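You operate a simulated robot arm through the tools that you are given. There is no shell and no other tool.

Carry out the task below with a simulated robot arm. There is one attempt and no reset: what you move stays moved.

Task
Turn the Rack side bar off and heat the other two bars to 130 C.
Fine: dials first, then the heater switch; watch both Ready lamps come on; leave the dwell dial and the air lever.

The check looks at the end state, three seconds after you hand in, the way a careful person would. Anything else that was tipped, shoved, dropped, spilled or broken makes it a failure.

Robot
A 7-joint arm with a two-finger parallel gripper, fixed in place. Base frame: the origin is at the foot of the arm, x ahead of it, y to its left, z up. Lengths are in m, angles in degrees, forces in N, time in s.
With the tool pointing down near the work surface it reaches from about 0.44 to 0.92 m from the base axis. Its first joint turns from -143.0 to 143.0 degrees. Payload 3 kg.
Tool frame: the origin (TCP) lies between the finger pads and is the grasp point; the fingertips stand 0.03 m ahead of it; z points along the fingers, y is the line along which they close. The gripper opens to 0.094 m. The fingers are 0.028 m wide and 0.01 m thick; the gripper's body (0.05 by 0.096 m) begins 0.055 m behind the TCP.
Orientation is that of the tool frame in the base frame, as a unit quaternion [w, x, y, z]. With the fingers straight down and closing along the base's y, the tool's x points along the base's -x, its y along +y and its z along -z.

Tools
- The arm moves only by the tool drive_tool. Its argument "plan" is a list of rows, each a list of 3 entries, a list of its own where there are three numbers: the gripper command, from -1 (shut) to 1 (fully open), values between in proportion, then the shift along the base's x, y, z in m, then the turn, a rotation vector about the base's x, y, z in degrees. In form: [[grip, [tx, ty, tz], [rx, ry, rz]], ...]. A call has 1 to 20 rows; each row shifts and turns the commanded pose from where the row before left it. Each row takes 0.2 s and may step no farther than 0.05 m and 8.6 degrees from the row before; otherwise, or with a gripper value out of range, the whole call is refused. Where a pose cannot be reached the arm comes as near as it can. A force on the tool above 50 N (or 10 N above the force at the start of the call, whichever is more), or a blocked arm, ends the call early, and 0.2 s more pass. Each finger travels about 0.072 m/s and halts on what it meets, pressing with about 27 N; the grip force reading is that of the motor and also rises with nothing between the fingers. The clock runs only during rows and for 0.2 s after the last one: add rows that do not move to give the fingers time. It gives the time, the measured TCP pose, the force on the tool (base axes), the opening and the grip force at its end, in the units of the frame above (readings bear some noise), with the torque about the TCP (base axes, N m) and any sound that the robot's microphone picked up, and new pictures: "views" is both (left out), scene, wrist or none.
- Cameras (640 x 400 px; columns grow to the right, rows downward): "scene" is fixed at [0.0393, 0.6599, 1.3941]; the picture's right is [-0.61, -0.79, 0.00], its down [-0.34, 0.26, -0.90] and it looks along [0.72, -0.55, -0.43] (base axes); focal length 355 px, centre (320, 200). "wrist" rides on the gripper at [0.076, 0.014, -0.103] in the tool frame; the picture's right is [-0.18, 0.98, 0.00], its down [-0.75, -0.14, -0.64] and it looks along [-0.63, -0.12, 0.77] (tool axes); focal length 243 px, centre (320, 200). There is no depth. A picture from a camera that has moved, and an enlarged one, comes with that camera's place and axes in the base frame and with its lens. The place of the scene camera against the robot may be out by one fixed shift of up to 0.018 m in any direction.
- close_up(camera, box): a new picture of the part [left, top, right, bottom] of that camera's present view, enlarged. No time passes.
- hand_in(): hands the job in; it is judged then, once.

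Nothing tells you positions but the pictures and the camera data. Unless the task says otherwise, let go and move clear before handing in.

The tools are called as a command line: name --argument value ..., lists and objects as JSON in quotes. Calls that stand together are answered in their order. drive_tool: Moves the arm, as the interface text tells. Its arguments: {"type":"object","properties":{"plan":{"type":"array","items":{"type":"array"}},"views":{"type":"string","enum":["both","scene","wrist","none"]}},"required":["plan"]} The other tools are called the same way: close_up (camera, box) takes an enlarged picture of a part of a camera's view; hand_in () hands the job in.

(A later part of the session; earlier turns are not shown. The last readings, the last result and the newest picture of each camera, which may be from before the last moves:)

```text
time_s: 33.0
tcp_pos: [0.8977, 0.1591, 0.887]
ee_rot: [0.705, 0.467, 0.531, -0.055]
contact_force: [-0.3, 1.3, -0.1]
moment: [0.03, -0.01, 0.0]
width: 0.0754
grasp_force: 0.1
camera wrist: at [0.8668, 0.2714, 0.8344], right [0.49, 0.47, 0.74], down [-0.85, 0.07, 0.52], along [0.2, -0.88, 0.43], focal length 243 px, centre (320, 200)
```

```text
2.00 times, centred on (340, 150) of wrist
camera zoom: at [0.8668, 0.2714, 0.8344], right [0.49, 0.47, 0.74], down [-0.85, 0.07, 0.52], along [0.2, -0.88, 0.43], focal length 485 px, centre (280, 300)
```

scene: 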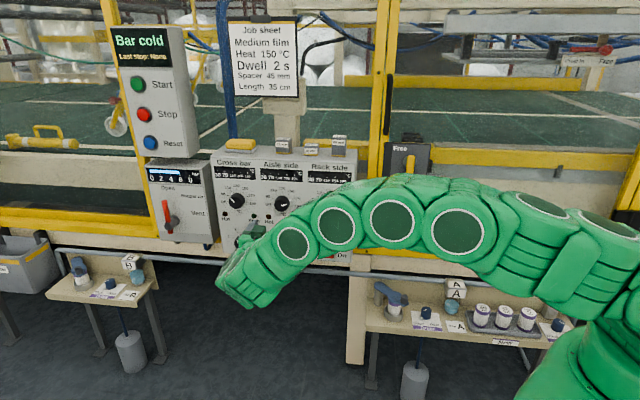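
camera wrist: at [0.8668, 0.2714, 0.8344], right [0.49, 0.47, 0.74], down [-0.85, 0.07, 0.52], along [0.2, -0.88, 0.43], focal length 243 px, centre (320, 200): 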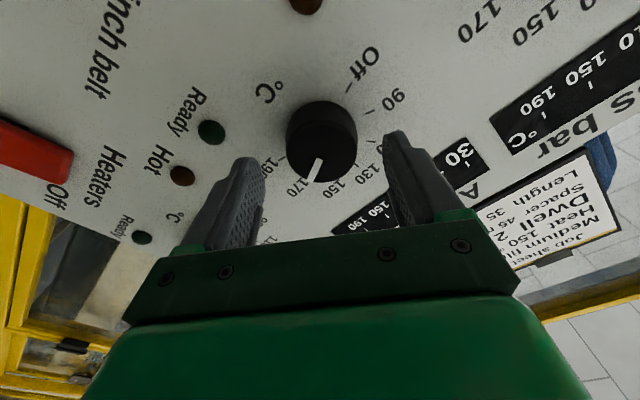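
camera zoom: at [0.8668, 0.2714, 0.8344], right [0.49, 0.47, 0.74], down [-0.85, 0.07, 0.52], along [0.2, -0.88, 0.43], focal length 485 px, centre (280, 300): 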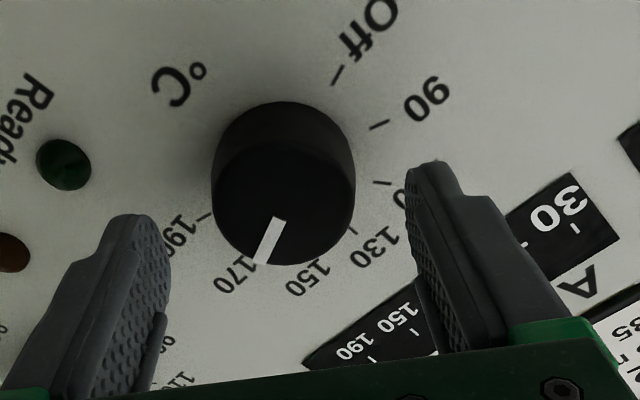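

Small centring correction (about 3 mm along the panel), then the final 2 cm and close.

drive_tool --plan '[[0.6, [0.0095, -0.0045, -0.0005], [0, 0, 0]], [0.6, [0.006, -0.0075, 0], [0, 0, 0]], [0.6, [0, 0, 0], [0, 0, 0]], [-1, [0, 0, 0], [0, 0, 0]], [-1, [0, 0, 0], [0, 0, 0]], [-1, [0, 0, 0], [0, 0, 0]]]' --views "wrist"

close_up --camera "wrist" --box '[180, 50, 500, 250]'

```text
time_s: 34.4
tcp_pos: [0.9121, 0.1468, 0.886]
ee_rot: [0.704, 0.467, 0.531, -0.056]
contact_force: [-5.6, -3.1, -2.7]
moment: [-0.07, -0.08, -0.11]
width: 0.0463
grasp_force: 44.4
camera wrist: at [0.8827, 0.2593, 0.8336], right [0.49, 0.47, 0.74], down [-0.85, 0.07, 0.52], along [0.19, -0.88, 0.43], focal length 243 px, centre (320, 200)
```

wrist: 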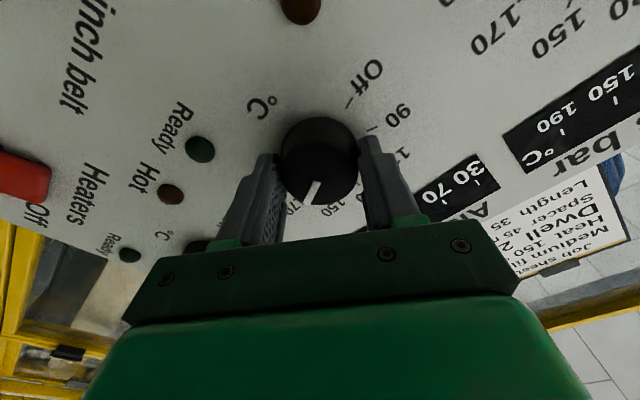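

```text
2.00 times, centred on (340, 150) of wrist
camera zoom: at [0.8827, 0.2593, 0.8336], right [0.49, 0.47, 0.74], down [-0.85, 0.07, 0.52], along [0.19, -0.88, 0.43], focal length 485 px, centre (280, 300)
```

zoom: 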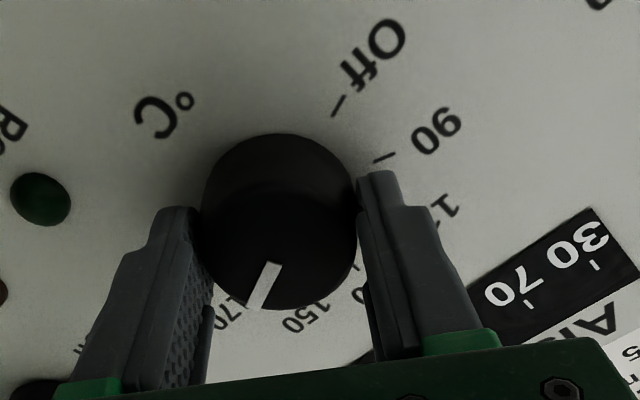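

Gripped. I'll turn counter-clockwise 70° and then check against the ticks.

drive_tool --plan '[[-1, [0, 0, 0], [-4.87, 5.03, 0]], [-1, [0, 0, 0], [-4.87, 5.03, 0]], [-1, [0, 0, 0], [-4.87, 5.03, 0]], [-1, [0, 0, 0], [-4.87, 5.03, 0]], [-1, [0, 0, 0], [-4.87, 5.03, 0]], [-1, [0, 0, 0], [-4.87, 5.03, 0]], [-1, [0, 0, 0], [-4.87, 5.03, 0]], [-1, [0, 0, 0], [-4.87, 5.03, 0]], [-1, [0, 0, 0], [-4.87, 5.03, 0]], [-1, [0, 0, 0], [-4.87, 5.03, 0]], [-1, [0, 0, 0], [0, 0, 0]], [0.6, [0, 0, 0], [0, 0, 0]], [0.6, [0, 0, 0], [0, 0, 0]], [0.6, [0, 0, 0], [0, 0, 0]]]' --views "wrist"

close_up --camera "wrist" --box '[220, 100, 420, 225]'

```text
time_s: 37.4
tcp_pos: [0.9163, 0.1466, 0.8869]
ee_rot: [0.545, 0.078, 0.703, -0.45]
contact_force: [-0.5, 0.1, 0.2]
moment: [0.0, 0.01, 0.01]
width: 0.0754
grasp_force: 0.0
camera wrist: at [0.8218, 0.1987, 0.8149], right [0.66, 0.64, -0.38], down [-0.23, 0.67, 0.71], along [0.71, -0.38, 0.59], focal length 243 px, centre (320, 200)
```

wrist: 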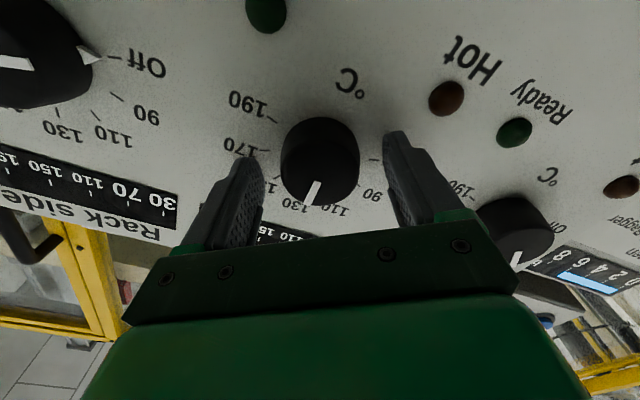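

```text
3.20 times, centred on (320, 162) of wrist
camera zoom: at [0.8218, 0.1987, 0.8149], right [0.66, 0.64, -0.38], down [-0.23, 0.67, 0.71], along [0.71, -0.38, 0.59], focal length 776 px, centre (320, 320)
```

zoom: 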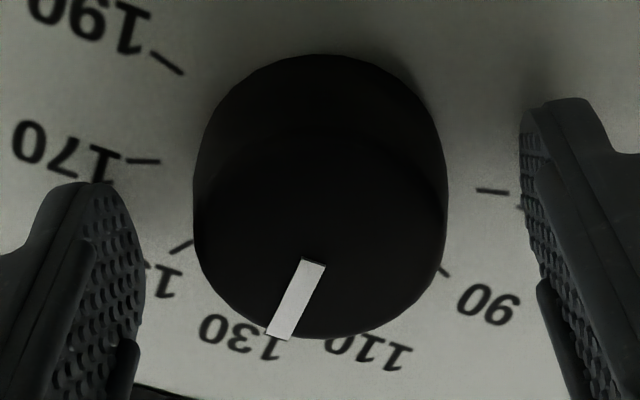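

By the line mark the Aisle pointer is within about 1° of 130. I'll back out, roll to neutral, and verify against the 130 tick.

drive_tool --plan '[[0.6, [-0.0139, 0.0144, 0], [0, 0, 0]], [0.6, [-0.0278, 0.0288, 0], [0, 0, 0]], [0.6, [-0.0278, 0.0288, 0], [4.59, -4.75, 0]], [0.6, [-0.0278, 0.0288, 0], [4.59, -4.75, 0]], [0.6, [0, 0, 0], [4.59, -4.75, 0]], [0.6, [0, 0, 0], [4.59, -4.75, 0]], [0.6, [0, 0, 0], [4.59, -4.75, 0]], [0.6, [0, 0, 0], [0, 0, 0]]]' --views "wrist"

close_up --camera "wrist" --box '[260, 50, 420, 150]'

close_up --camera "wrist" --box '[370, 0, 570, 125]'

```text
time_s: 39.2
tcp_pos: [0.8165, 0.2481, 0.8871]
ee_rot: [0.651, 0.274, 0.652, -0.276]
contact_force: [0.7, -0.4, 0.4]
moment: [0.02, 0.0, 0.03]
width: 0.0753
grasp_force: 0.1
camera wrist: at [0.7558, 0.33, 0.8106], right [0.71, 0.68, 0.18], down [-0.55, 0.36, 0.75], along [0.45, -0.63, 0.63], focal length 243 px, centre (320, 200)
```

wrist: 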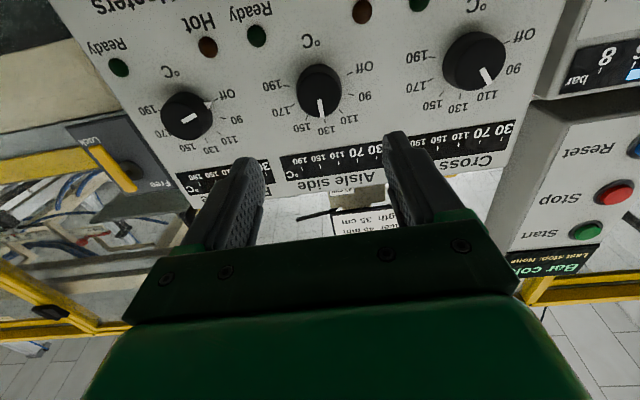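

```text
4.00 times, centred on (340, 100) of wrist
camera zoom: at [0.7558, 0.33, 0.8106], right [0.71, 0.68, 0.18], down [-0.55, 0.36, 0.75], along [0.45, -0.63, 0.63], focal length 970 px, centre (240, 600)
```

zoom: 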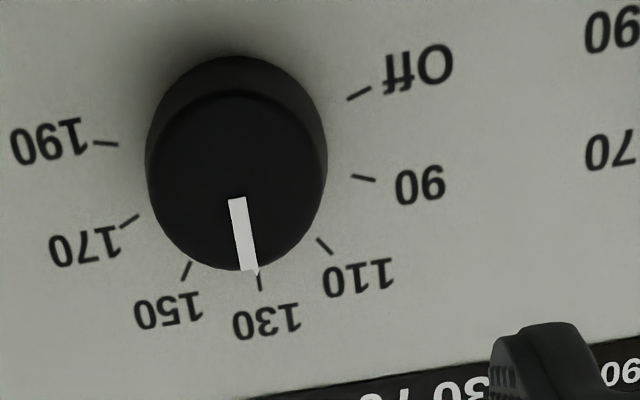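

```text
3.20 times, centred on (470, 62) of wrist
camera zoom: at [0.7558, 0.33, 0.8106], right [0.71, 0.68, 0.18], down [-0.55, 0.36, 0.75], along [0.45, -0.63, 0.63], focal length 776 px, centre (-160, 640)
```

zoom: 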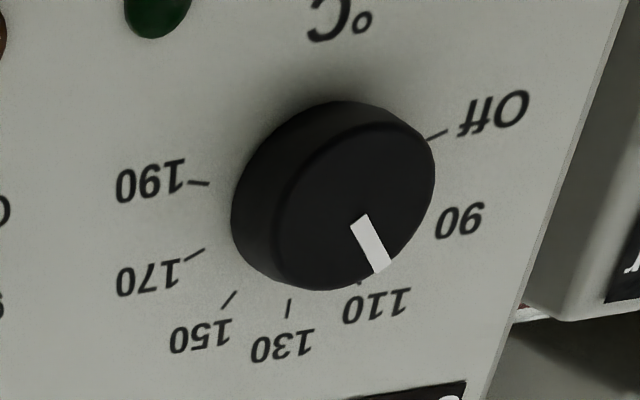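

Aisle is on 130. The Cross dial points at about 110 and is 0.149 m further along, so I'll move in front of it.

drive_tool --plan '[[0.6, [0.0268, 0.0259, 0], [0, 0, 0]], [0.6, [0.0268, 0.0259, 0], [0, 0, 0]], [0.6, [0.0268, 0.0259, 0], [0, 0, 0]], [0.6, [0.0268, 0.0259, 0], [0, 0, 0]], [0.6, [0, 0, 0], [0, 0, 0]]]'

close_up --camera "wrist" --box '[260, 40, 420, 140]'

```text
time_s: 40.4
tcp_pos: [0.911, 0.3357, 0.8867]
ee_rot: [0.65, 0.275, 0.652, -0.277]
contact_force: [0.1, 0.4, -0.3]
moment: [0.01, 0.0, -0.01]
width: 0.0753
grasp_force: 0.1
out of reach, approached as far as the arm can: row 4
camera wrist: at [0.8485, 0.4193, 0.8098], right [0.71, 0.68, 0.18], down [-0.55, 0.36, 0.75], along [0.45, -0.63, 0.63], focal length 243 px, centre (320, 200)
```

scene: 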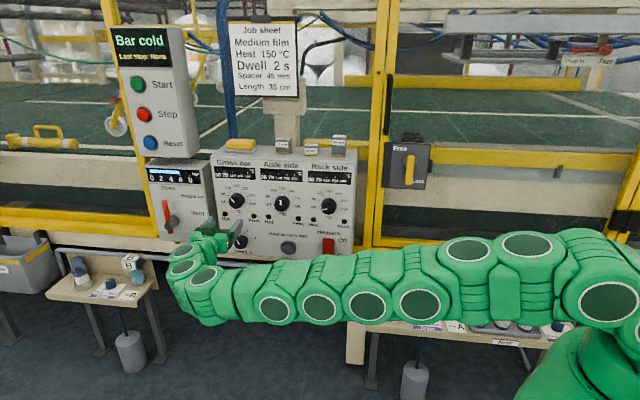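
wrist: 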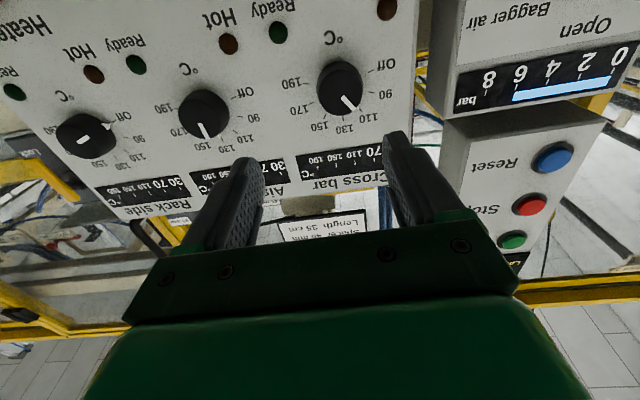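

```text
4.00 times, centred on (340, 90) of wrist
camera zoom: at [0.8485, 0.4193, 0.8098], right [0.71, 0.68, 0.18], down [-0.55, 0.36, 0.75], along [0.45, -0.63, 0.63], focal length 970 px, centre (240, 640)
```

zoom: 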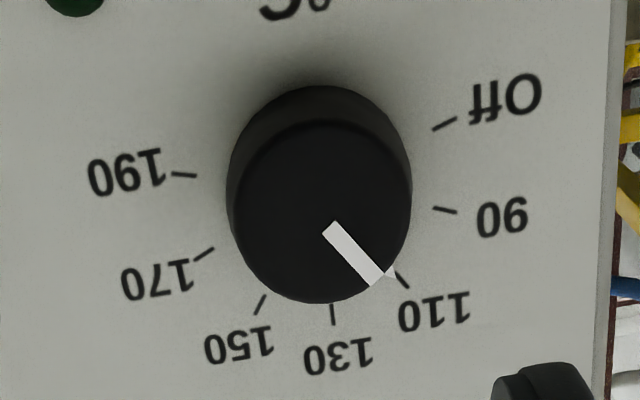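

The arm is nearly fully stretched, so a head-on approach to the Cross dial isn't reachable. If the fingers close vertically, I can tilt the tool about 30° in yaw and still get flat contact on the top and bottom of the knob. I'll set up that orientation here in free space.

drive_tool --plan '[[0.6, [0, 0, 0], [0, 0, 7.5]], [0.6, [0, 0, 0], [0, 0, 7.5]], [0.6, [0, 0, 0], [0, 0, 7.5]], [0.6, [0, 0, 0], [0, 0, 7.5]], [0.6, [0, 0, 0], [7.86, -2.25, 0]], [0.6, [0, 0, 0], [7.86, -2.25, 0]], [0.6, [0, 0, 0], [7.86, -2.25, 0]], [0.6, [0, 0, 0], [7.86, -2.25, 0]], [0.6, [0, 0, 0], [7.86, -2.25, 0]], [0.6, [0, 0, 0], [7.86, -2.25, 0]], [0.6, [0, 0, 0], [7.86, -2.25, 0]], [0.6, [0, 0, 0], [7.86, -2.25, 0]], [0.6, [0, 0, 0], [0, 0, 0]]]'

```text
time_s: 43.2
tcp_pos: [0.9103, 0.336, 0.8864]
ee_rot: [0.643, 0.459, 0.537, 0.297]
contact_force: [0.1, -0.1, 0.4]
moment: [-0.02, -0.04, 0.02]
width: 0.0755
grasp_force: 0.1
camera wrist: at [0.8311, 0.4358, 0.8688], right [0.07, 0.23, 0.97], down [-0.82, -0.54, 0.19], along [0.57, -0.81, 0.16], focal length 243 px, centre (320, 200)
```

scene: 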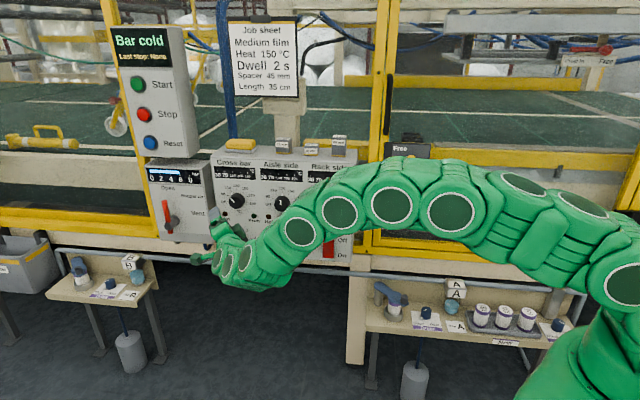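
wrist: 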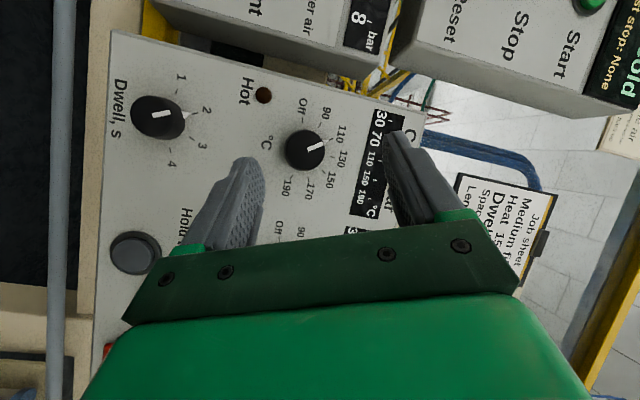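

This orientation is reachable and gives a good view of the Cross dial. I'll finish the roll so the fingers close nearly vertically, bias it 17° counter-clockwise for the clockwise turn, and move closer.

drive_tool --plan '[[0.6, [0, 0, 0], [7.9, -2.23, 0]], [0.6, [0, 0, 0], [7.9, -2.23, 0]], [0.6, [0, 0, 0], [7.9, -2.23, 0]], [0.6, [0.015, -0.0104, 0.0025], [-5.91, 6.11, 0]], [0.6, [0.0152, -0.0104, 0.0025], [-5.91, 6.11, 0]], [0.6, [0, 0, 0], [0, 0, 0]]]' --views "wrist"

close_up --camera "wrist" --box '[200, 50, 440, 200]'

```text
time_s: 44.6
tcp_pos: [0.9403, 0.3154, 0.8929]
ee_rot: [0.571, 0.545, 0.526, 0.317]
contact_force: [-1.2, 0.4, -0.3]
moment: [0.01, -0.03, 0.02]
width: 0.0753
grasp_force: 0.0
camera wrist: at [0.8644, 0.4177, 0.9017], right [0.16, 0.03, 0.99], down [-0.82, -0.55, 0.15], along [0.55, -0.84, -0.06], focal length 243 px, centre (320, 200)
```

wrist: 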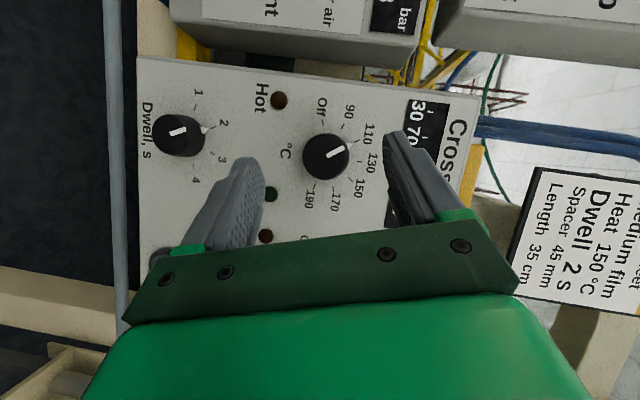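

```text
2.67 times, centred on (320, 125) of wrist
camera zoom: at [0.8644, 0.4177, 0.9017], right [0.16, 0.03, 0.99], down [-0.82, -0.55, 0.15], along [0.55, -0.84, -0.06], focal length 647 px, centre (320, 400)
```

zoom: 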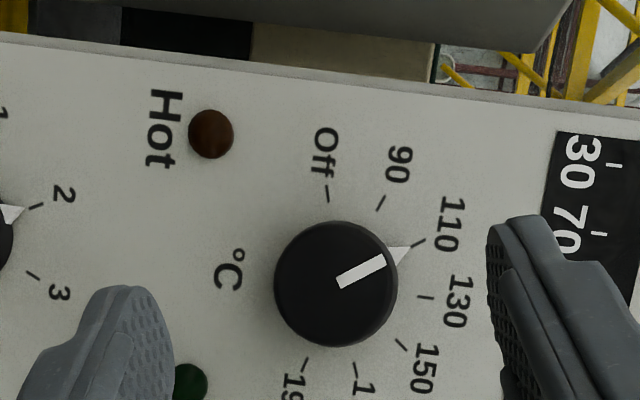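

I have a near-frontal view here. The knob is 46 mm across and its front face is about 0.117 m ahead; the tool needs about 4 mm along the panel and 3 mm down. I'll advance 8 cm with that correction.

drive_tool --plan '[[0.6, [0.0205, -0.0172, -0.001], [0, 0, 0]], [0.6, [0.0195, -0.0182, -0.001], [0, 0, 0]], [0.6, [0.0185, -0.0191, -0.001], [0, 0, 0]], [0.6, [0, 0, 0], [0, 0, 0]]]'

close_up --camera "wrist" --box '[160, 50, 480, 250]'

```text
time_s: 45.6
tcp_pos: [0.9997, 0.2619, 0.8888]
ee_rot: [0.572, 0.544, 0.526, 0.317]
contact_force: [-1.2, 1.1, 0.3]
moment: [0.01, -0.04, 0.01]
width: 0.0754
grasp_force: 0.0
camera wrist: at [0.923, 0.3642, 0.8984], right [0.16, 0.03, 0.99], down [-0.82, -0.55, 0.15], along [0.55, -0.84, -0.06], focal length 243 px, centre (320, 200)
```

scene: 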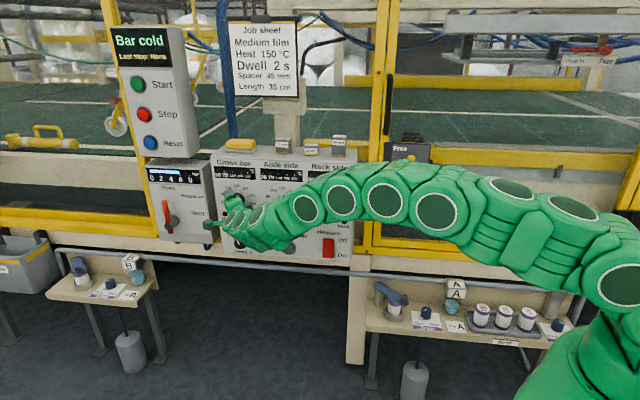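
wrist: 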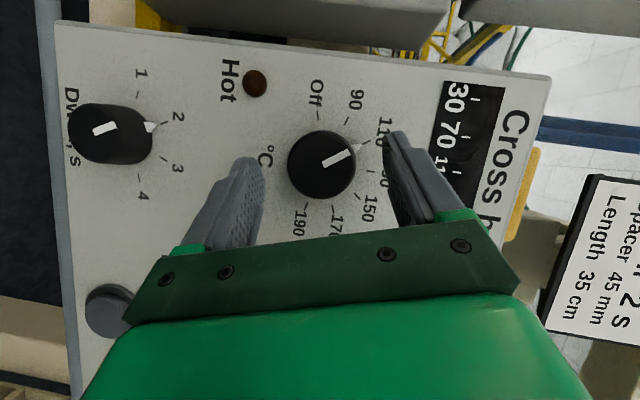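

```text
2.00 times, centred on (320, 150) of wrist
camera zoom: at [0.923, 0.3642, 0.8984], right [0.16, 0.03, 0.99], down [-0.82, -0.55, 0.15], along [0.55, -0.84, -0.06], focal length 485 px, centre (320, 300)
```

zoom: 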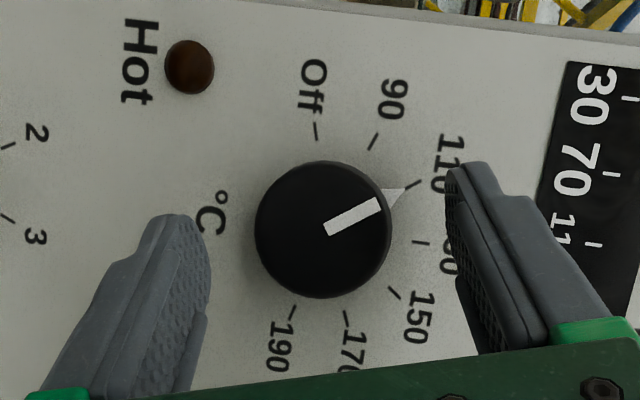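

The front of the knob is about 3.7 cm ahead and well centred vertically between the fingers. I'll advance 2.2 cm and close.

drive_tool --plan '[[0.6, [0.007, -0.0086, -0.0005], [0, 0, 0]], [0.6, [0.0071, -0.0084, -0.0005], [0, 0, 0]], [0.6, [0, 0, 0], [0, 0, 0]], [-1, [0, 0, 0], [0, 0, 0]], [-1, [0, 0, 0], [0, 0, 0]], [-1, [0, 0, 0], [0, 0, 0]]]' --views "wrist"

close_up --camera "wrist" --box '[160, 50, 480, 250]'

```text
time_s: 47.0
tcp_pos: [1.0132, 0.245, 0.8887]
ee_rot: [0.571, 0.545, 0.526, 0.317]
contact_force: [8.1, 1.7, 7.4]
moment: [-0.24, -0.37, 0.13]
width: 0.0461
grasp_force: 45.1
camera wrist: at [0.9375, 0.3472, 0.8977], right [0.16, 0.03, 0.99], down [-0.82, -0.55, 0.15], along [0.55, -0.84, -0.06], focal length 243 px, centre (320, 200)
```

wrist: 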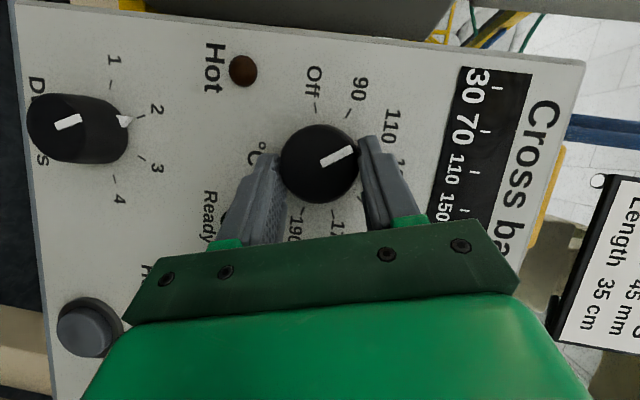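

```text
2.00 times, centred on (320, 150) of wrist
camera zoom: at [0.9375, 0.3472, 0.8977], right [0.16, 0.03, 0.99], down [-0.82, -0.55, 0.15], along [0.55, -0.84, -0.06], focal length 485 px, centre (320, 300)
```

zoom: 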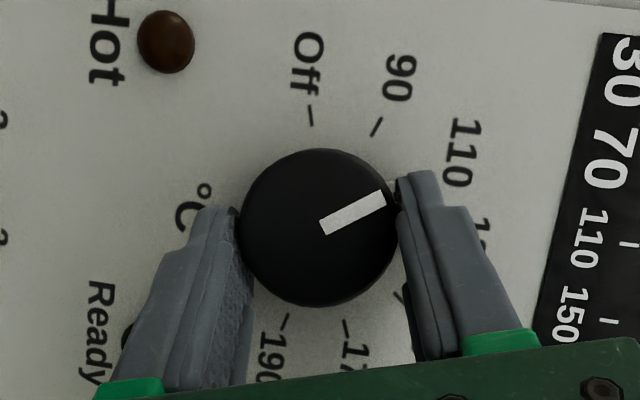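

Gripped well on top and bottom. I'll turn 36° clockwise about the knob axis, letting the tool follow the arc.

drive_tool --plan '[[-1, [-0.0003, -0.0003, -0.0011], [4.17, -4.31, 0]], [-1, [-0.0002, -0.0002, -0.0012], [4.17, -4.31, 0]], [-1, [-0.0001, -0.0001, -0.0012], [4.17, -4.31, 0]], [-1, [0, 0, -0.0012], [4.17, -4.31, 0]], [-1, [0.0001, 0.0001, -0.0011], [4.17, -4.31, 0]], [-1, [0.0001, 0.0001, -0.0011], [4.17, -4.31, 0]], [-1, [0, 0, 0], [0, 0, 0]]]' --views "wrist"

close_up --camera "wrist" --box '[160, 50, 480, 250]'

```text
time_s: 48.6
tcp_pos: [1.0122, 0.2441, 0.8801]
ee_rot: [0.542, 0.57, 0.307, 0.535]
contact_force: [30.8, 8.5, -6.3]
moment: [-0.09, 0.23, 0.93]
width: 0.0459
grasp_force: 44.7
camera wrist: at [0.9299, 0.3407, 0.8994], right [-0.27, -0.39, 0.88], down [-0.75, -0.48, -0.45], along [0.6, -0.78, -0.16], focal length 243 px, centre (320, 200)
```

wrist: 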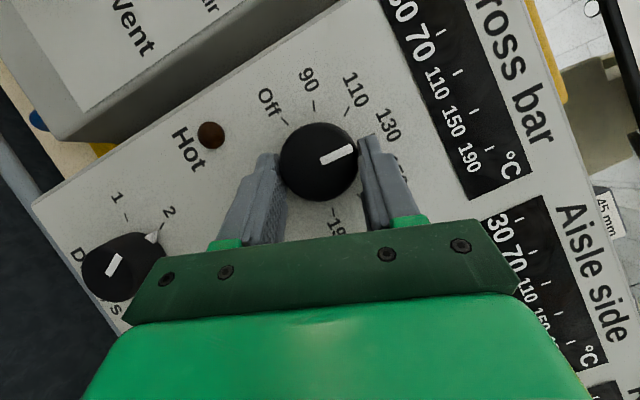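

```text
2.00 times, centred on (320, 150) of wrist
camera zoom: at [0.9299, 0.3407, 0.8994], right [-0.27, -0.39, 0.88], down [-0.75, -0.48, -0.45], along [0.6, -0.78, -0.16], focal length 485 px, centre (320, 300)
```

zoom: 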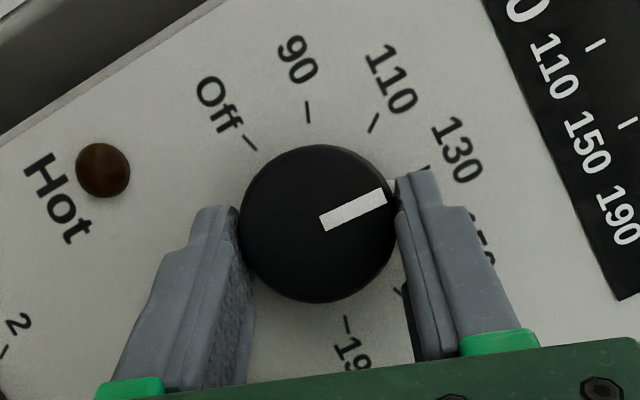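

The pointer looks about on 130. I'll release, back out a little and check against the tick.

drive_tool --plan '[[0.6, [0, 0, 0], [0, 0, 0]], [0.6, [0, 0, 0], [0, 0, 0]], [0.6, [-0.0104, 0.0108, 0], [0, 0, 0]], [0.6, [-0.0209, 0.0216, 0], [0, 0, 0]], [0.6, [-0.0209, 0.0216, 0], [0, 0, 0]], [0.6, [0, 0, 0], [0, 0, 0]]]' --views "wrist"

close_up --camera "wrist" --box '[240, 80, 400, 180]'

```text
time_s: 50.0
tcp_pos: [0.959, 0.2979, 0.8802]
ee_rot: [0.542, 0.571, 0.306, 0.535]
contact_force: [-0.5, -0.7, 0.3]
moment: [0.01, 0.01, 0.01]
width: 0.0752
grasp_force: 0.0
camera wrist: at [0.8773, 0.3944, 0.8982], right [-0.27, -0.39, 0.88], down [-0.75, -0.48, -0.45], along [0.6, -0.78, -0.16], focal length 243 px, centre (320, 200)
```

wrist: 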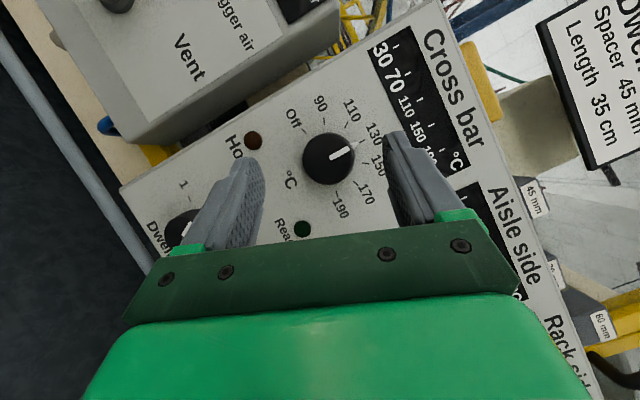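

```text
4.00 times, centred on (320, 130) of wrist
camera zoom: at [0.8773, 0.3944, 0.8982], right [-0.27, -0.39, 0.88], down [-0.75, -0.48, -0.45], along [0.6, -0.78, -0.16], focal length 970 px, centre (320, 480)
```

zoom: 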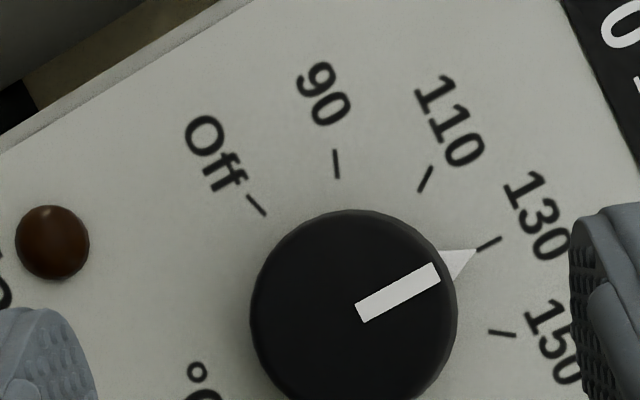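

The Cross pointer is exactly on the 130 tick, so all three dials are set. Next I'll withdraw, return the tool to the head-on orientation, and move over in front of the heater switch, well off the panel.

drive_tool --plan '[[0.6, [-0.02, 0.0207, 0], [-4.4, 4.55, 0]], [0.6, [-0.02, 0.0207, 0], [-4.4, 4.55, 0]], [0.6, [-0.02, 0.0207, 0], [-4.4, 4.55, 0]], [0.6, [-0.014, -0.0145, -0.008], [-7.86, 2.25, 0]], [0.6, [-0.014, -0.0145, -0.008], [-7.86, 2.25, 0]], [0.6, [-0.014, -0.0145, -0.008], [-7.86, 2.25, 0]], [0.6, [-0.014, -0.0145, -0.008], [-7.86, 2.25, 0]], [0.6, [-0.014, -0.0145, -0.008], [-7.86, 2.25, 0]], [0.6, [-0.014, -0.0145, -0.008], [-7.86, 2.25, 0]], [0.6, [-0.014, -0.0145, -0.008], [-7.86, 2.25, 0]], [0.6, [-0.014, -0.0145, -0.008], [-7.86, 2.25, 0]], [-1, [-0.014, -0.0145, -0.008], [-7.86, 2.25, 0]], [-1, [-0.014, -0.0145, -0.008], [-7.86, 2.25, 0]], [-1, [-0.014, -0.0145, -0.008], [-7.86, 2.25, 0]], [-1, [-0.008, -0.015, -0.008], [0, 0, -7.5]], [-1, [-0.008, -0.015, -0.008], [0, 0, -7.5]], [-1, [-0.008, -0.015, -0.008], [0, 0, -7.5]], [-1, [-0.008, -0.015, -0.008], [0, 0, -7.5]], [-1, [0, 0, 0], [0, 0, 0]]]'

```text
time_s: 54.0
tcp_pos: [0.7125, 0.1398, 0.7624]
ee_rot: [0.65, 0.275, 0.652, -0.277]
contact_force: [0.6, 0.1, -0.8]
moment: [0.04, -0.01, 0.0]
width: 0.0
grasp_force: 27.4
camera wrist: at [0.6506, 0.2232, 0.6863], right [0.71, 0.68, 0.18], down [-0.55, 0.36, 0.75], along [0.45, -0.63, 0.63], focal length 243 px, centre (320, 200)
```

scene: 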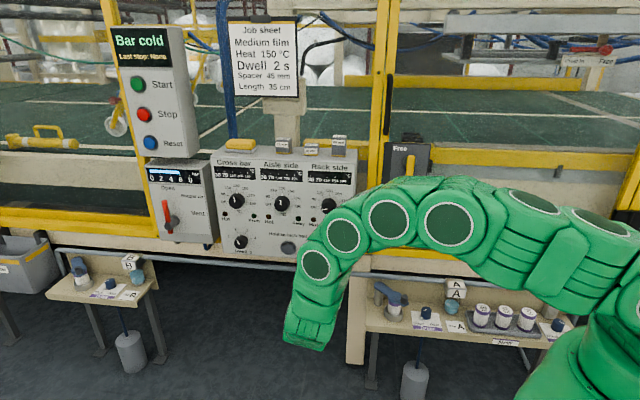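
wrist: 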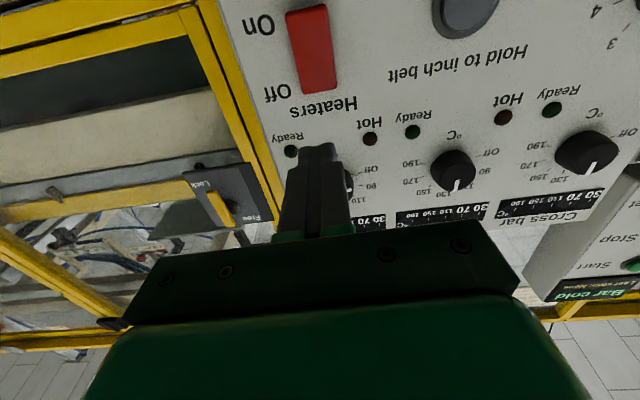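

close_up --camera "wrist" --box '[220, 0, 480, 162]'

close_up --camera "scene" --box '[205, 145, 365, 265]'

```text
2.46 times, centred on (350, 81) of wrist
camera zoom: at [0.6506, 0.2232, 0.6863], right [0.71, 0.68, 0.18], down [-0.55, 0.36, 0.75], along [0.45, -0.63, 0.63], focal length 597 px, centre (246, 493)
```

zoom: 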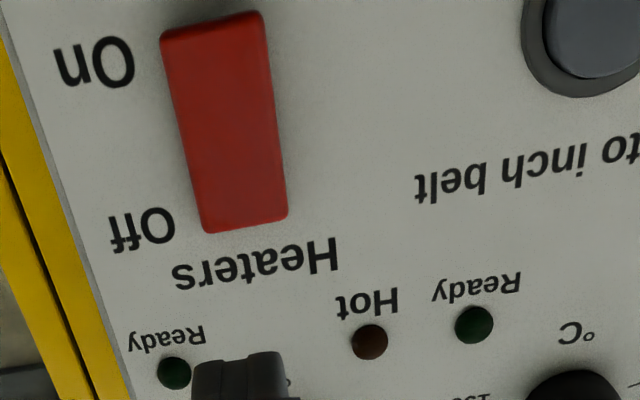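

```text
3.33 times, centred on (285, 205) of scene
camera zoom: at [0.0393, 0.6599, 1.3941], right [-0.61, -0.79, 0.0], down [-0.34, 0.26, -0.9], along [0.72, -0.55, -0.43], focal length 1184 px, centre (437, 183)
```

zoom: 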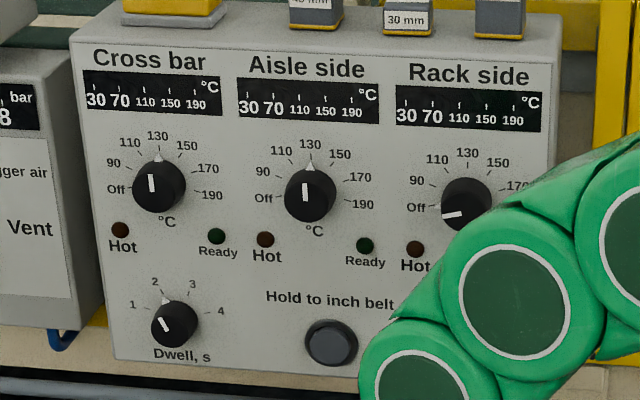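

In the scene view both the Cross and Aisle pointers are on 130 and Rack is on Off. The heater rocker is aligned with my closed fingers along the panel, its On end at z≈0.69 and its centre at z≈0.73. I'll drop to z≈0.706 and approach.

drive_tool --plan '[[-1, [0, 0, -0.028], [0, 0, 0]], [-1, [0, 0, -0.028], [0, 0, 0]], [-1, [0.0209, -0.0216, 0], [0, 0, 0]], [-1, [0.0209, -0.0216, 0], [0, 0, 0]], [-1, [0.0209, -0.0216, 0], [0, 0, 0]], [-1, [0, 0, 0], [0, 0, 0]]]'

close_up --camera "wrist" --box '[200, 40, 460, 202]'

```text
time_s: 55.4
tcp_pos: [0.7771, 0.0749, 0.7053]
ee_rot: [0.651, 0.275, 0.651, -0.275]
contact_force: [0.3, 1.0, -0.6]
moment: [-0.01, -0.04, 0.03]
width: 0.0
grasp_force: 27.1
camera wrist: at [0.7161, 0.1574, 0.6298], right [0.71, 0.68, 0.18], down [-0.55, 0.36, 0.75], along [0.45, -0.63, 0.63], focal length 243 px, centre (320, 200)
```

scene: 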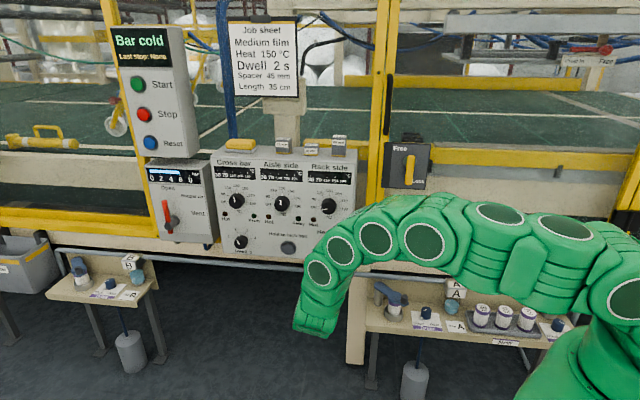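
wrist: 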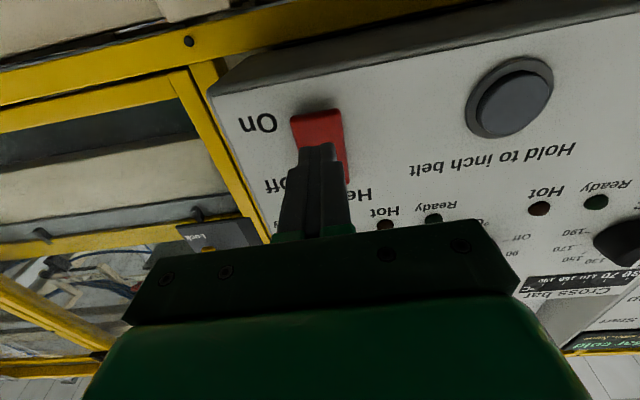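

```text
2.46 times, centred on (330, 121) of wrist
camera zoom: at [0.7161, 0.1574, 0.6298], right [0.71, 0.68, 0.18], down [-0.55, 0.36, 0.75], along [0.45, -0.63, 0.63], focal length 597 px, centre (295, 394)
```

zoom: 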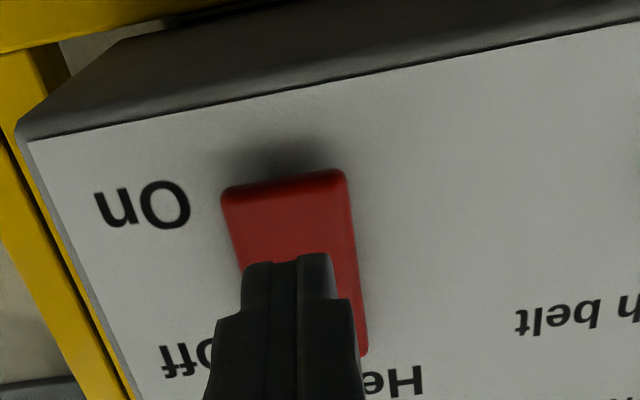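

Fingers are lined up over the lower (On) half of the rocker. I'll lift 5 mm and press in small steps.

drive_tool --plan '[[-1, [0.009, -0.0093, 0.005], [0, 0, 0]], [-1, [0.009, -0.0093, 0], [0, 0, 0]], [-1, [0.0028, -0.0029, 0], [0, 0, 0]], [-1, [0.0028, -0.0029, 0], [0, 0, 0]], [-1, [0.0028, -0.0029, 0], [0, 0, 0]], [-1, [0.0028, -0.0029, 0], [0, 0, 0]], [-1, [0, 0, 0], [0, 0, 0]]]'

close_up --camera "wrist" --box '[200, 60, 460, 222]'

```text
time_s: 56.9
tcp_pos: [0.8041, 0.0465, 0.709]
ee_rot: [0.65, 0.276, 0.652, -0.277]
contact_force: [-2.7, 2.9, -2.7]
moment: [0.04, 0.01, 0.03]
width: 0.0001
grasp_force: 27.1
stopped in row 7: the force on the tool passed its limit at 56 N (the readings are from after the stop); the commanded pose is now the measured one
camera wrist: at [0.7418, 0.129, 0.6328], right [0.71, 0.68, 0.18], down [-0.54, 0.36, 0.76], along [0.45, -0.63, 0.63], focal length 243 px, centre (320, 200)
```

scene: 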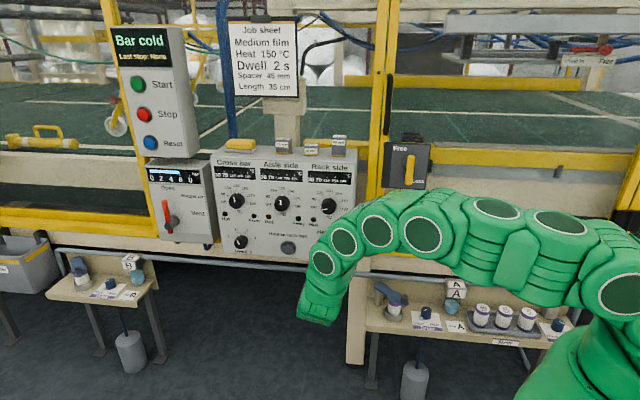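
wrist: 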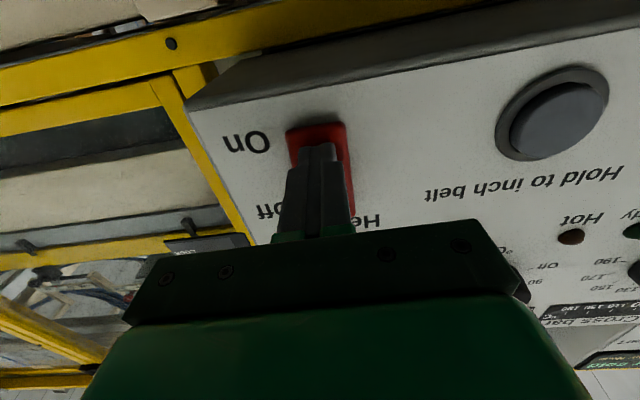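

```text
2.46 times, centred on (330, 141) of wrist
camera zoom: at [0.7418, 0.129, 0.6328], right [0.71, 0.68, 0.18], down [-0.54, 0.36, 0.76], along [0.45, -0.63, 0.63], focal length 597 px, centre (295, 345)
```

zoom: 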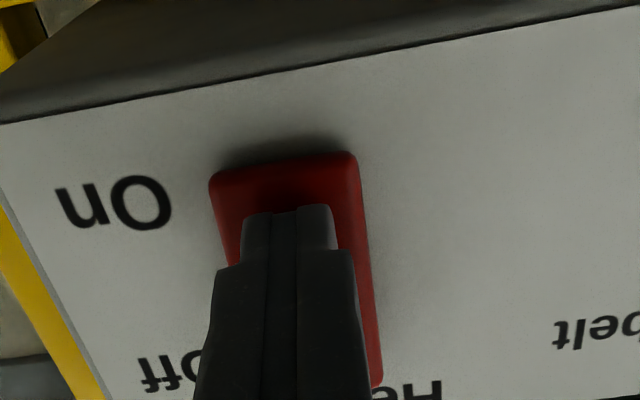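

The press reached its force limit. I'll back off to see whether the rocker has flipped and the lamps have changed.

drive_tool --plan '[[-1, [-0.0139, 0.0144, 0], [0, 0, 0]], [-1, [-0.0278, 0.0288, 0], [0, 0, 0]], [-1, [-0.0278, 0.0288, 0.01], [0, 0, 0]], [-1, [-0.0208, 0.0215, 0.03], [0, 0, 0]], [-1, [0, 0, 0], [0, 0, 0]]]'

close_up --camera "wrist" --box '[220, 0, 480, 162]'

close_up --camera "scene" --box '[205, 145, 365, 265]'

```text
time_s: 58.1
tcp_pos: [0.7148, 0.1396, 0.7492]
ee_rot: [0.649, 0.273, 0.653, -0.277]
contact_force: [0.4, -0.4, 0.0]
moment: [-0.03, 0.0, -0.03]
width: 0.0
grasp_force: 26.5
camera wrist: at [0.6518, 0.2218, 0.6736], right [0.71, 0.68, 0.18], down [-0.54, 0.36, 0.76], along [0.45, -0.63, 0.63], focal length 243 px, centre (320, 200)
```

scene: 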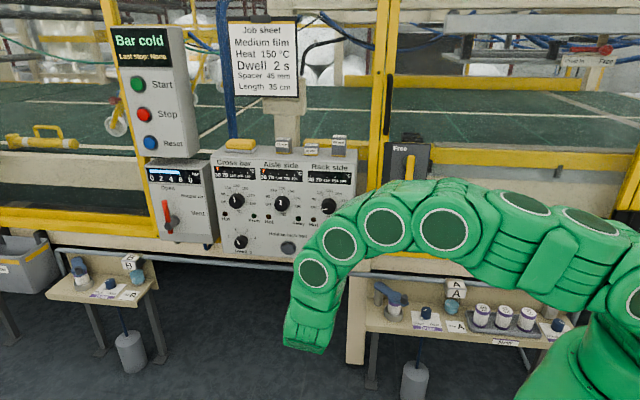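
wrist: 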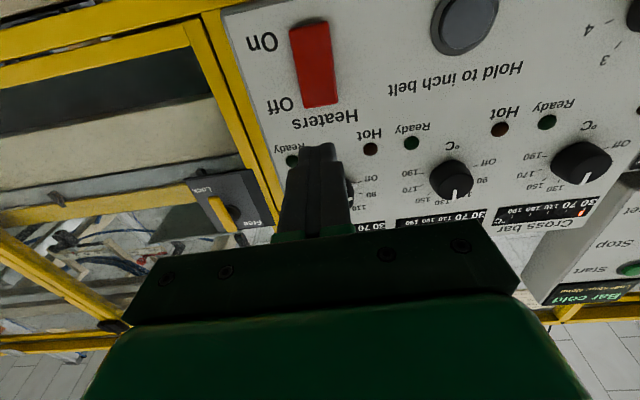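

```text
2.46 times, centred on (350, 81) of wrist
camera zoom: at [0.6518, 0.2218, 0.6736], right [0.71, 0.68, 0.18], down [-0.54, 0.36, 0.76], along [0.45, -0.63, 0.63], focal length 597 px, centre (246, 493)
```

zoom: 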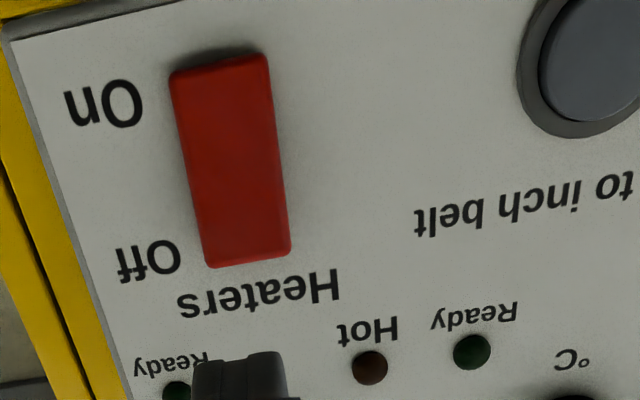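

```text
3.33 times, centred on (285, 205) of scene
camera zoom: at [0.0393, 0.6599, 1.3941], right [-0.61, -0.79, 0.0], down [-0.34, 0.26, -0.9], along [0.72, -0.55, -0.43], focal length 1184 px, centre (437, 183)
```

zoom: 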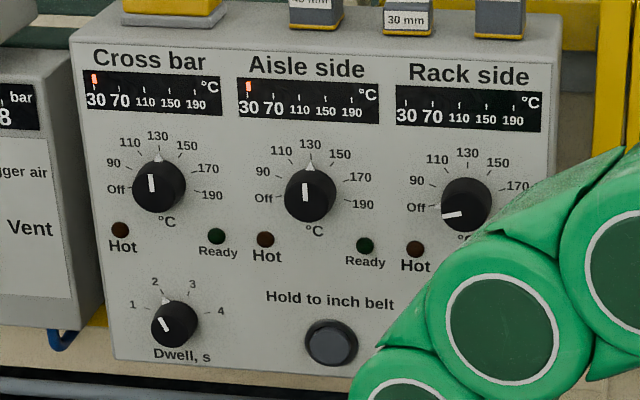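

The heaters are on: the Cross and Aisle displays lit at about 30 °C and Rack stayed dark. I'll hold clear of the panel and wait for both Ready lamps.

drive_tool --plan '[[0, [-0.015, 0.0155, 0.02], [0, 0, 0]], [0, [-0.015, 0.0155, 0.02], [0, 0, 0]], [0, [0, 0, 0], [0, 0, 0]], [0, [0, 0, 0], [0, 0, 0]], [0, [0, 0, 0], [0, 0, 0]], [0, [0, 0, 0], [0, 0, 0]], [0, [0, 0, 0], [0, 0, 0]], [0, [0, 0, 0], [0, 0, 0]], [0, [0, 0, 0], [0, 0, 0]], [0, [0, 0, 0], [0, 0, 0]], [0, [0, 0, 0], [0, 0, 0]], [0, [0, 0, 0], [0, 0, 0]], [0, [0, 0, 0], [0, 0, 0]], [0, [0, 0, 0], [0, 0, 0]], [0, [0, 0, 0], [0, 0, 0]], [0, [0, 0, 0], [0, 0, 0]], [0, [0, 0, 0], [0, 0, 0]], [0, [0, 0, 0], [0, 0, 0]], [0, [0, 0, 0], [0, 0, 0]], [0, [0, 0, 0], [0, 0, 0]]]' --views "wrist"

close_up --camera "scene" --box '[205, 145, 365, 265]'

```text
time_s: 62.3
tcp_pos: [0.6849, 0.1713, 0.7905]
ee_rot: [0.649, 0.275, 0.653, -0.277]
contact_force: [0.2, -0.3, -0.1]
moment: [-0.01, 0.0, 0.0]
width: 0.047
grasp_force: 0.1
camera wrist: at [0.6234, 0.2535, 0.7153], right [0.71, 0.68, 0.18], down [-0.54, 0.36, 0.76], along [0.45, -0.63, 0.63], focal length 243 px, centre (320, 200)
```

wrist: 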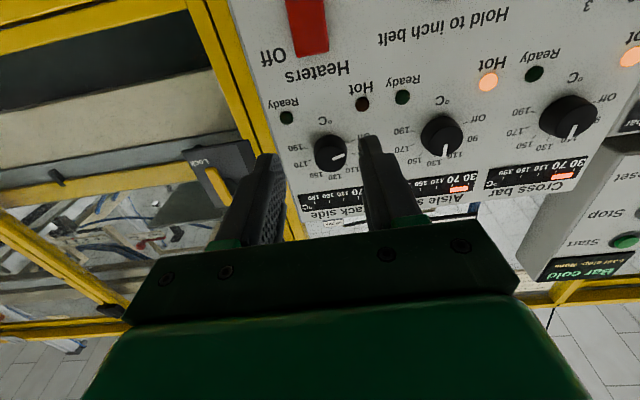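

```text
3.33 times, centred on (285, 205) of scene
camera zoom: at [0.0393, 0.6599, 1.3941], right [-0.61, -0.79, 0.0], down [-0.34, 0.26, -0.9], along [0.72, -0.55, -0.43], focal length 1184 px, centre (437, 183)
```

zoom: 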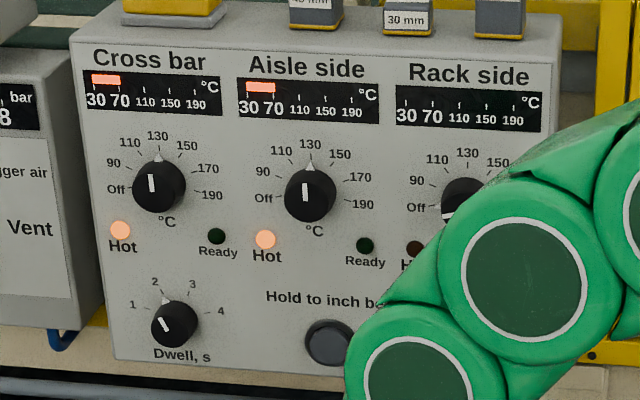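

Both bars are heating, at about 70 °C with the Hot lamps on. I'll keep waiting.

drive_tool --plan '[[0, [0, 0, 0], [0, 0, 0]], [0, [0, 0, 0], [0, 0, 0]], [0, [0, 0, 0], [0, 0, 0]], [0, [0, 0, 0], [0, 0, 0]], [0, [0, 0, 0], [0, 0, 0]], [0, [0, 0, 0], [0, 0, 0]], [0, [0, 0, 0], [0, 0, 0]], [0, [0, 0, 0], [0, 0, 0]], [0, [0, 0, 0], [0, 0, 0]], [0, [0, 0, 0], [0, 0, 0]], [0, [0, 0, 0], [0, 0, 0]], [0, [0, 0, 0], [0, 0, 0]], [0, [0, 0, 0], [0, 0, 0]], [0, [0, 0, 0], [0, 0, 0]], [0, [0, 0, 0], [0, 0, 0]], [0, [0, 0, 0], [0, 0, 0]], [0, [0, 0, 0], [0, 0, 0]], [0, [0, 0, 0], [0, 0, 0]], [0, [0, 0, 0], [0, 0, 0]], [0, [0, 0, 0], [0, 0, 0]]]' --views "none"

drive_tool --plan '[[0, [0, 0, 0], [0, 0, 0]], [0, [0, 0, 0], [0, 0, 0]], [0, [0, 0, 0], [0, 0, 0]], [0, [0, 0, 0], [0, 0, 0]], [0, [0, 0, 0], [0, 0, 0]], [0, [0, 0, 0], [0, 0, 0]], [0, [0, 0, 0], [0, 0, 0]], [0, [0, 0, 0], [0, 0, 0]], [0, [0, 0, 0], [0, 0, 0]], [0, [0, 0, 0], [0, 0, 0]], [0, [0, 0, 0], [0, 0, 0]], [0, [0, 0, 0], [0, 0, 0]], [0, [0, 0, 0], [0, 0, 0]], [0, [0, 0, 0], [0, 0, 0]], [0, [0, 0, 0], [0, 0, 0]], [0, [0, 0, 0], [0, 0, 0]], [0, [0, 0, 0], [0, 0, 0]], [0, [0, 0, 0], [0, 0, 0]], [0, [0, 0, 0], [0, 0, 0]], [0, [0, 0, 0], [0, 0, 0]]]' --views "none"

close_up --camera "scene" --box '[205, 145, 365, 265]'

```text
time_s: 66.5
tcp_pos: [0.6852, 0.1714, 0.7921]
ee_rot: [0.65, 0.274, 0.653, -0.276]
contact_force: [0.0, -1.3, 0.0]
moment: [-0.01, -0.02, 0.01]
width: 0.047
grasp_force: 0.1
```

```text
time_s: 70.7
tcp_pos: [0.6851, 0.1716, 0.7918]
ee_rot: [0.65, 0.274, 0.653, -0.276]
contact_force: [-0.1, 0.9, -0.2]
moment: [-0.02, -0.05, 0.0]
width: 0.047
grasp_force: 0.1
```

```text
3.33 times, centred on (285, 205) of scene
camera zoom: at [0.0393, 0.6599, 1.3941], right [-0.61, -0.79, 0.0], down [-0.34, 0.26, -0.9], along [0.72, -0.55, -0.43], focal length 1184 px, centre (437, 183)
```

zoom: 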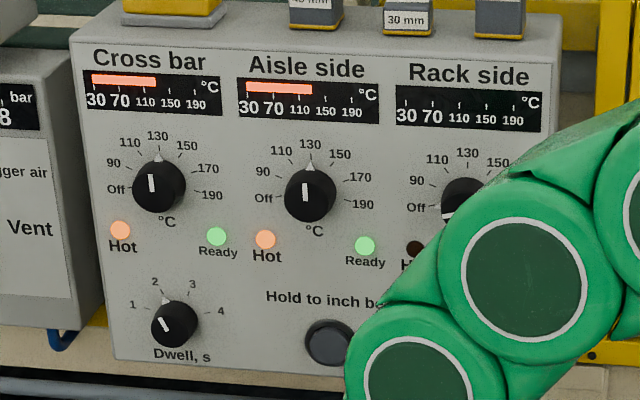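

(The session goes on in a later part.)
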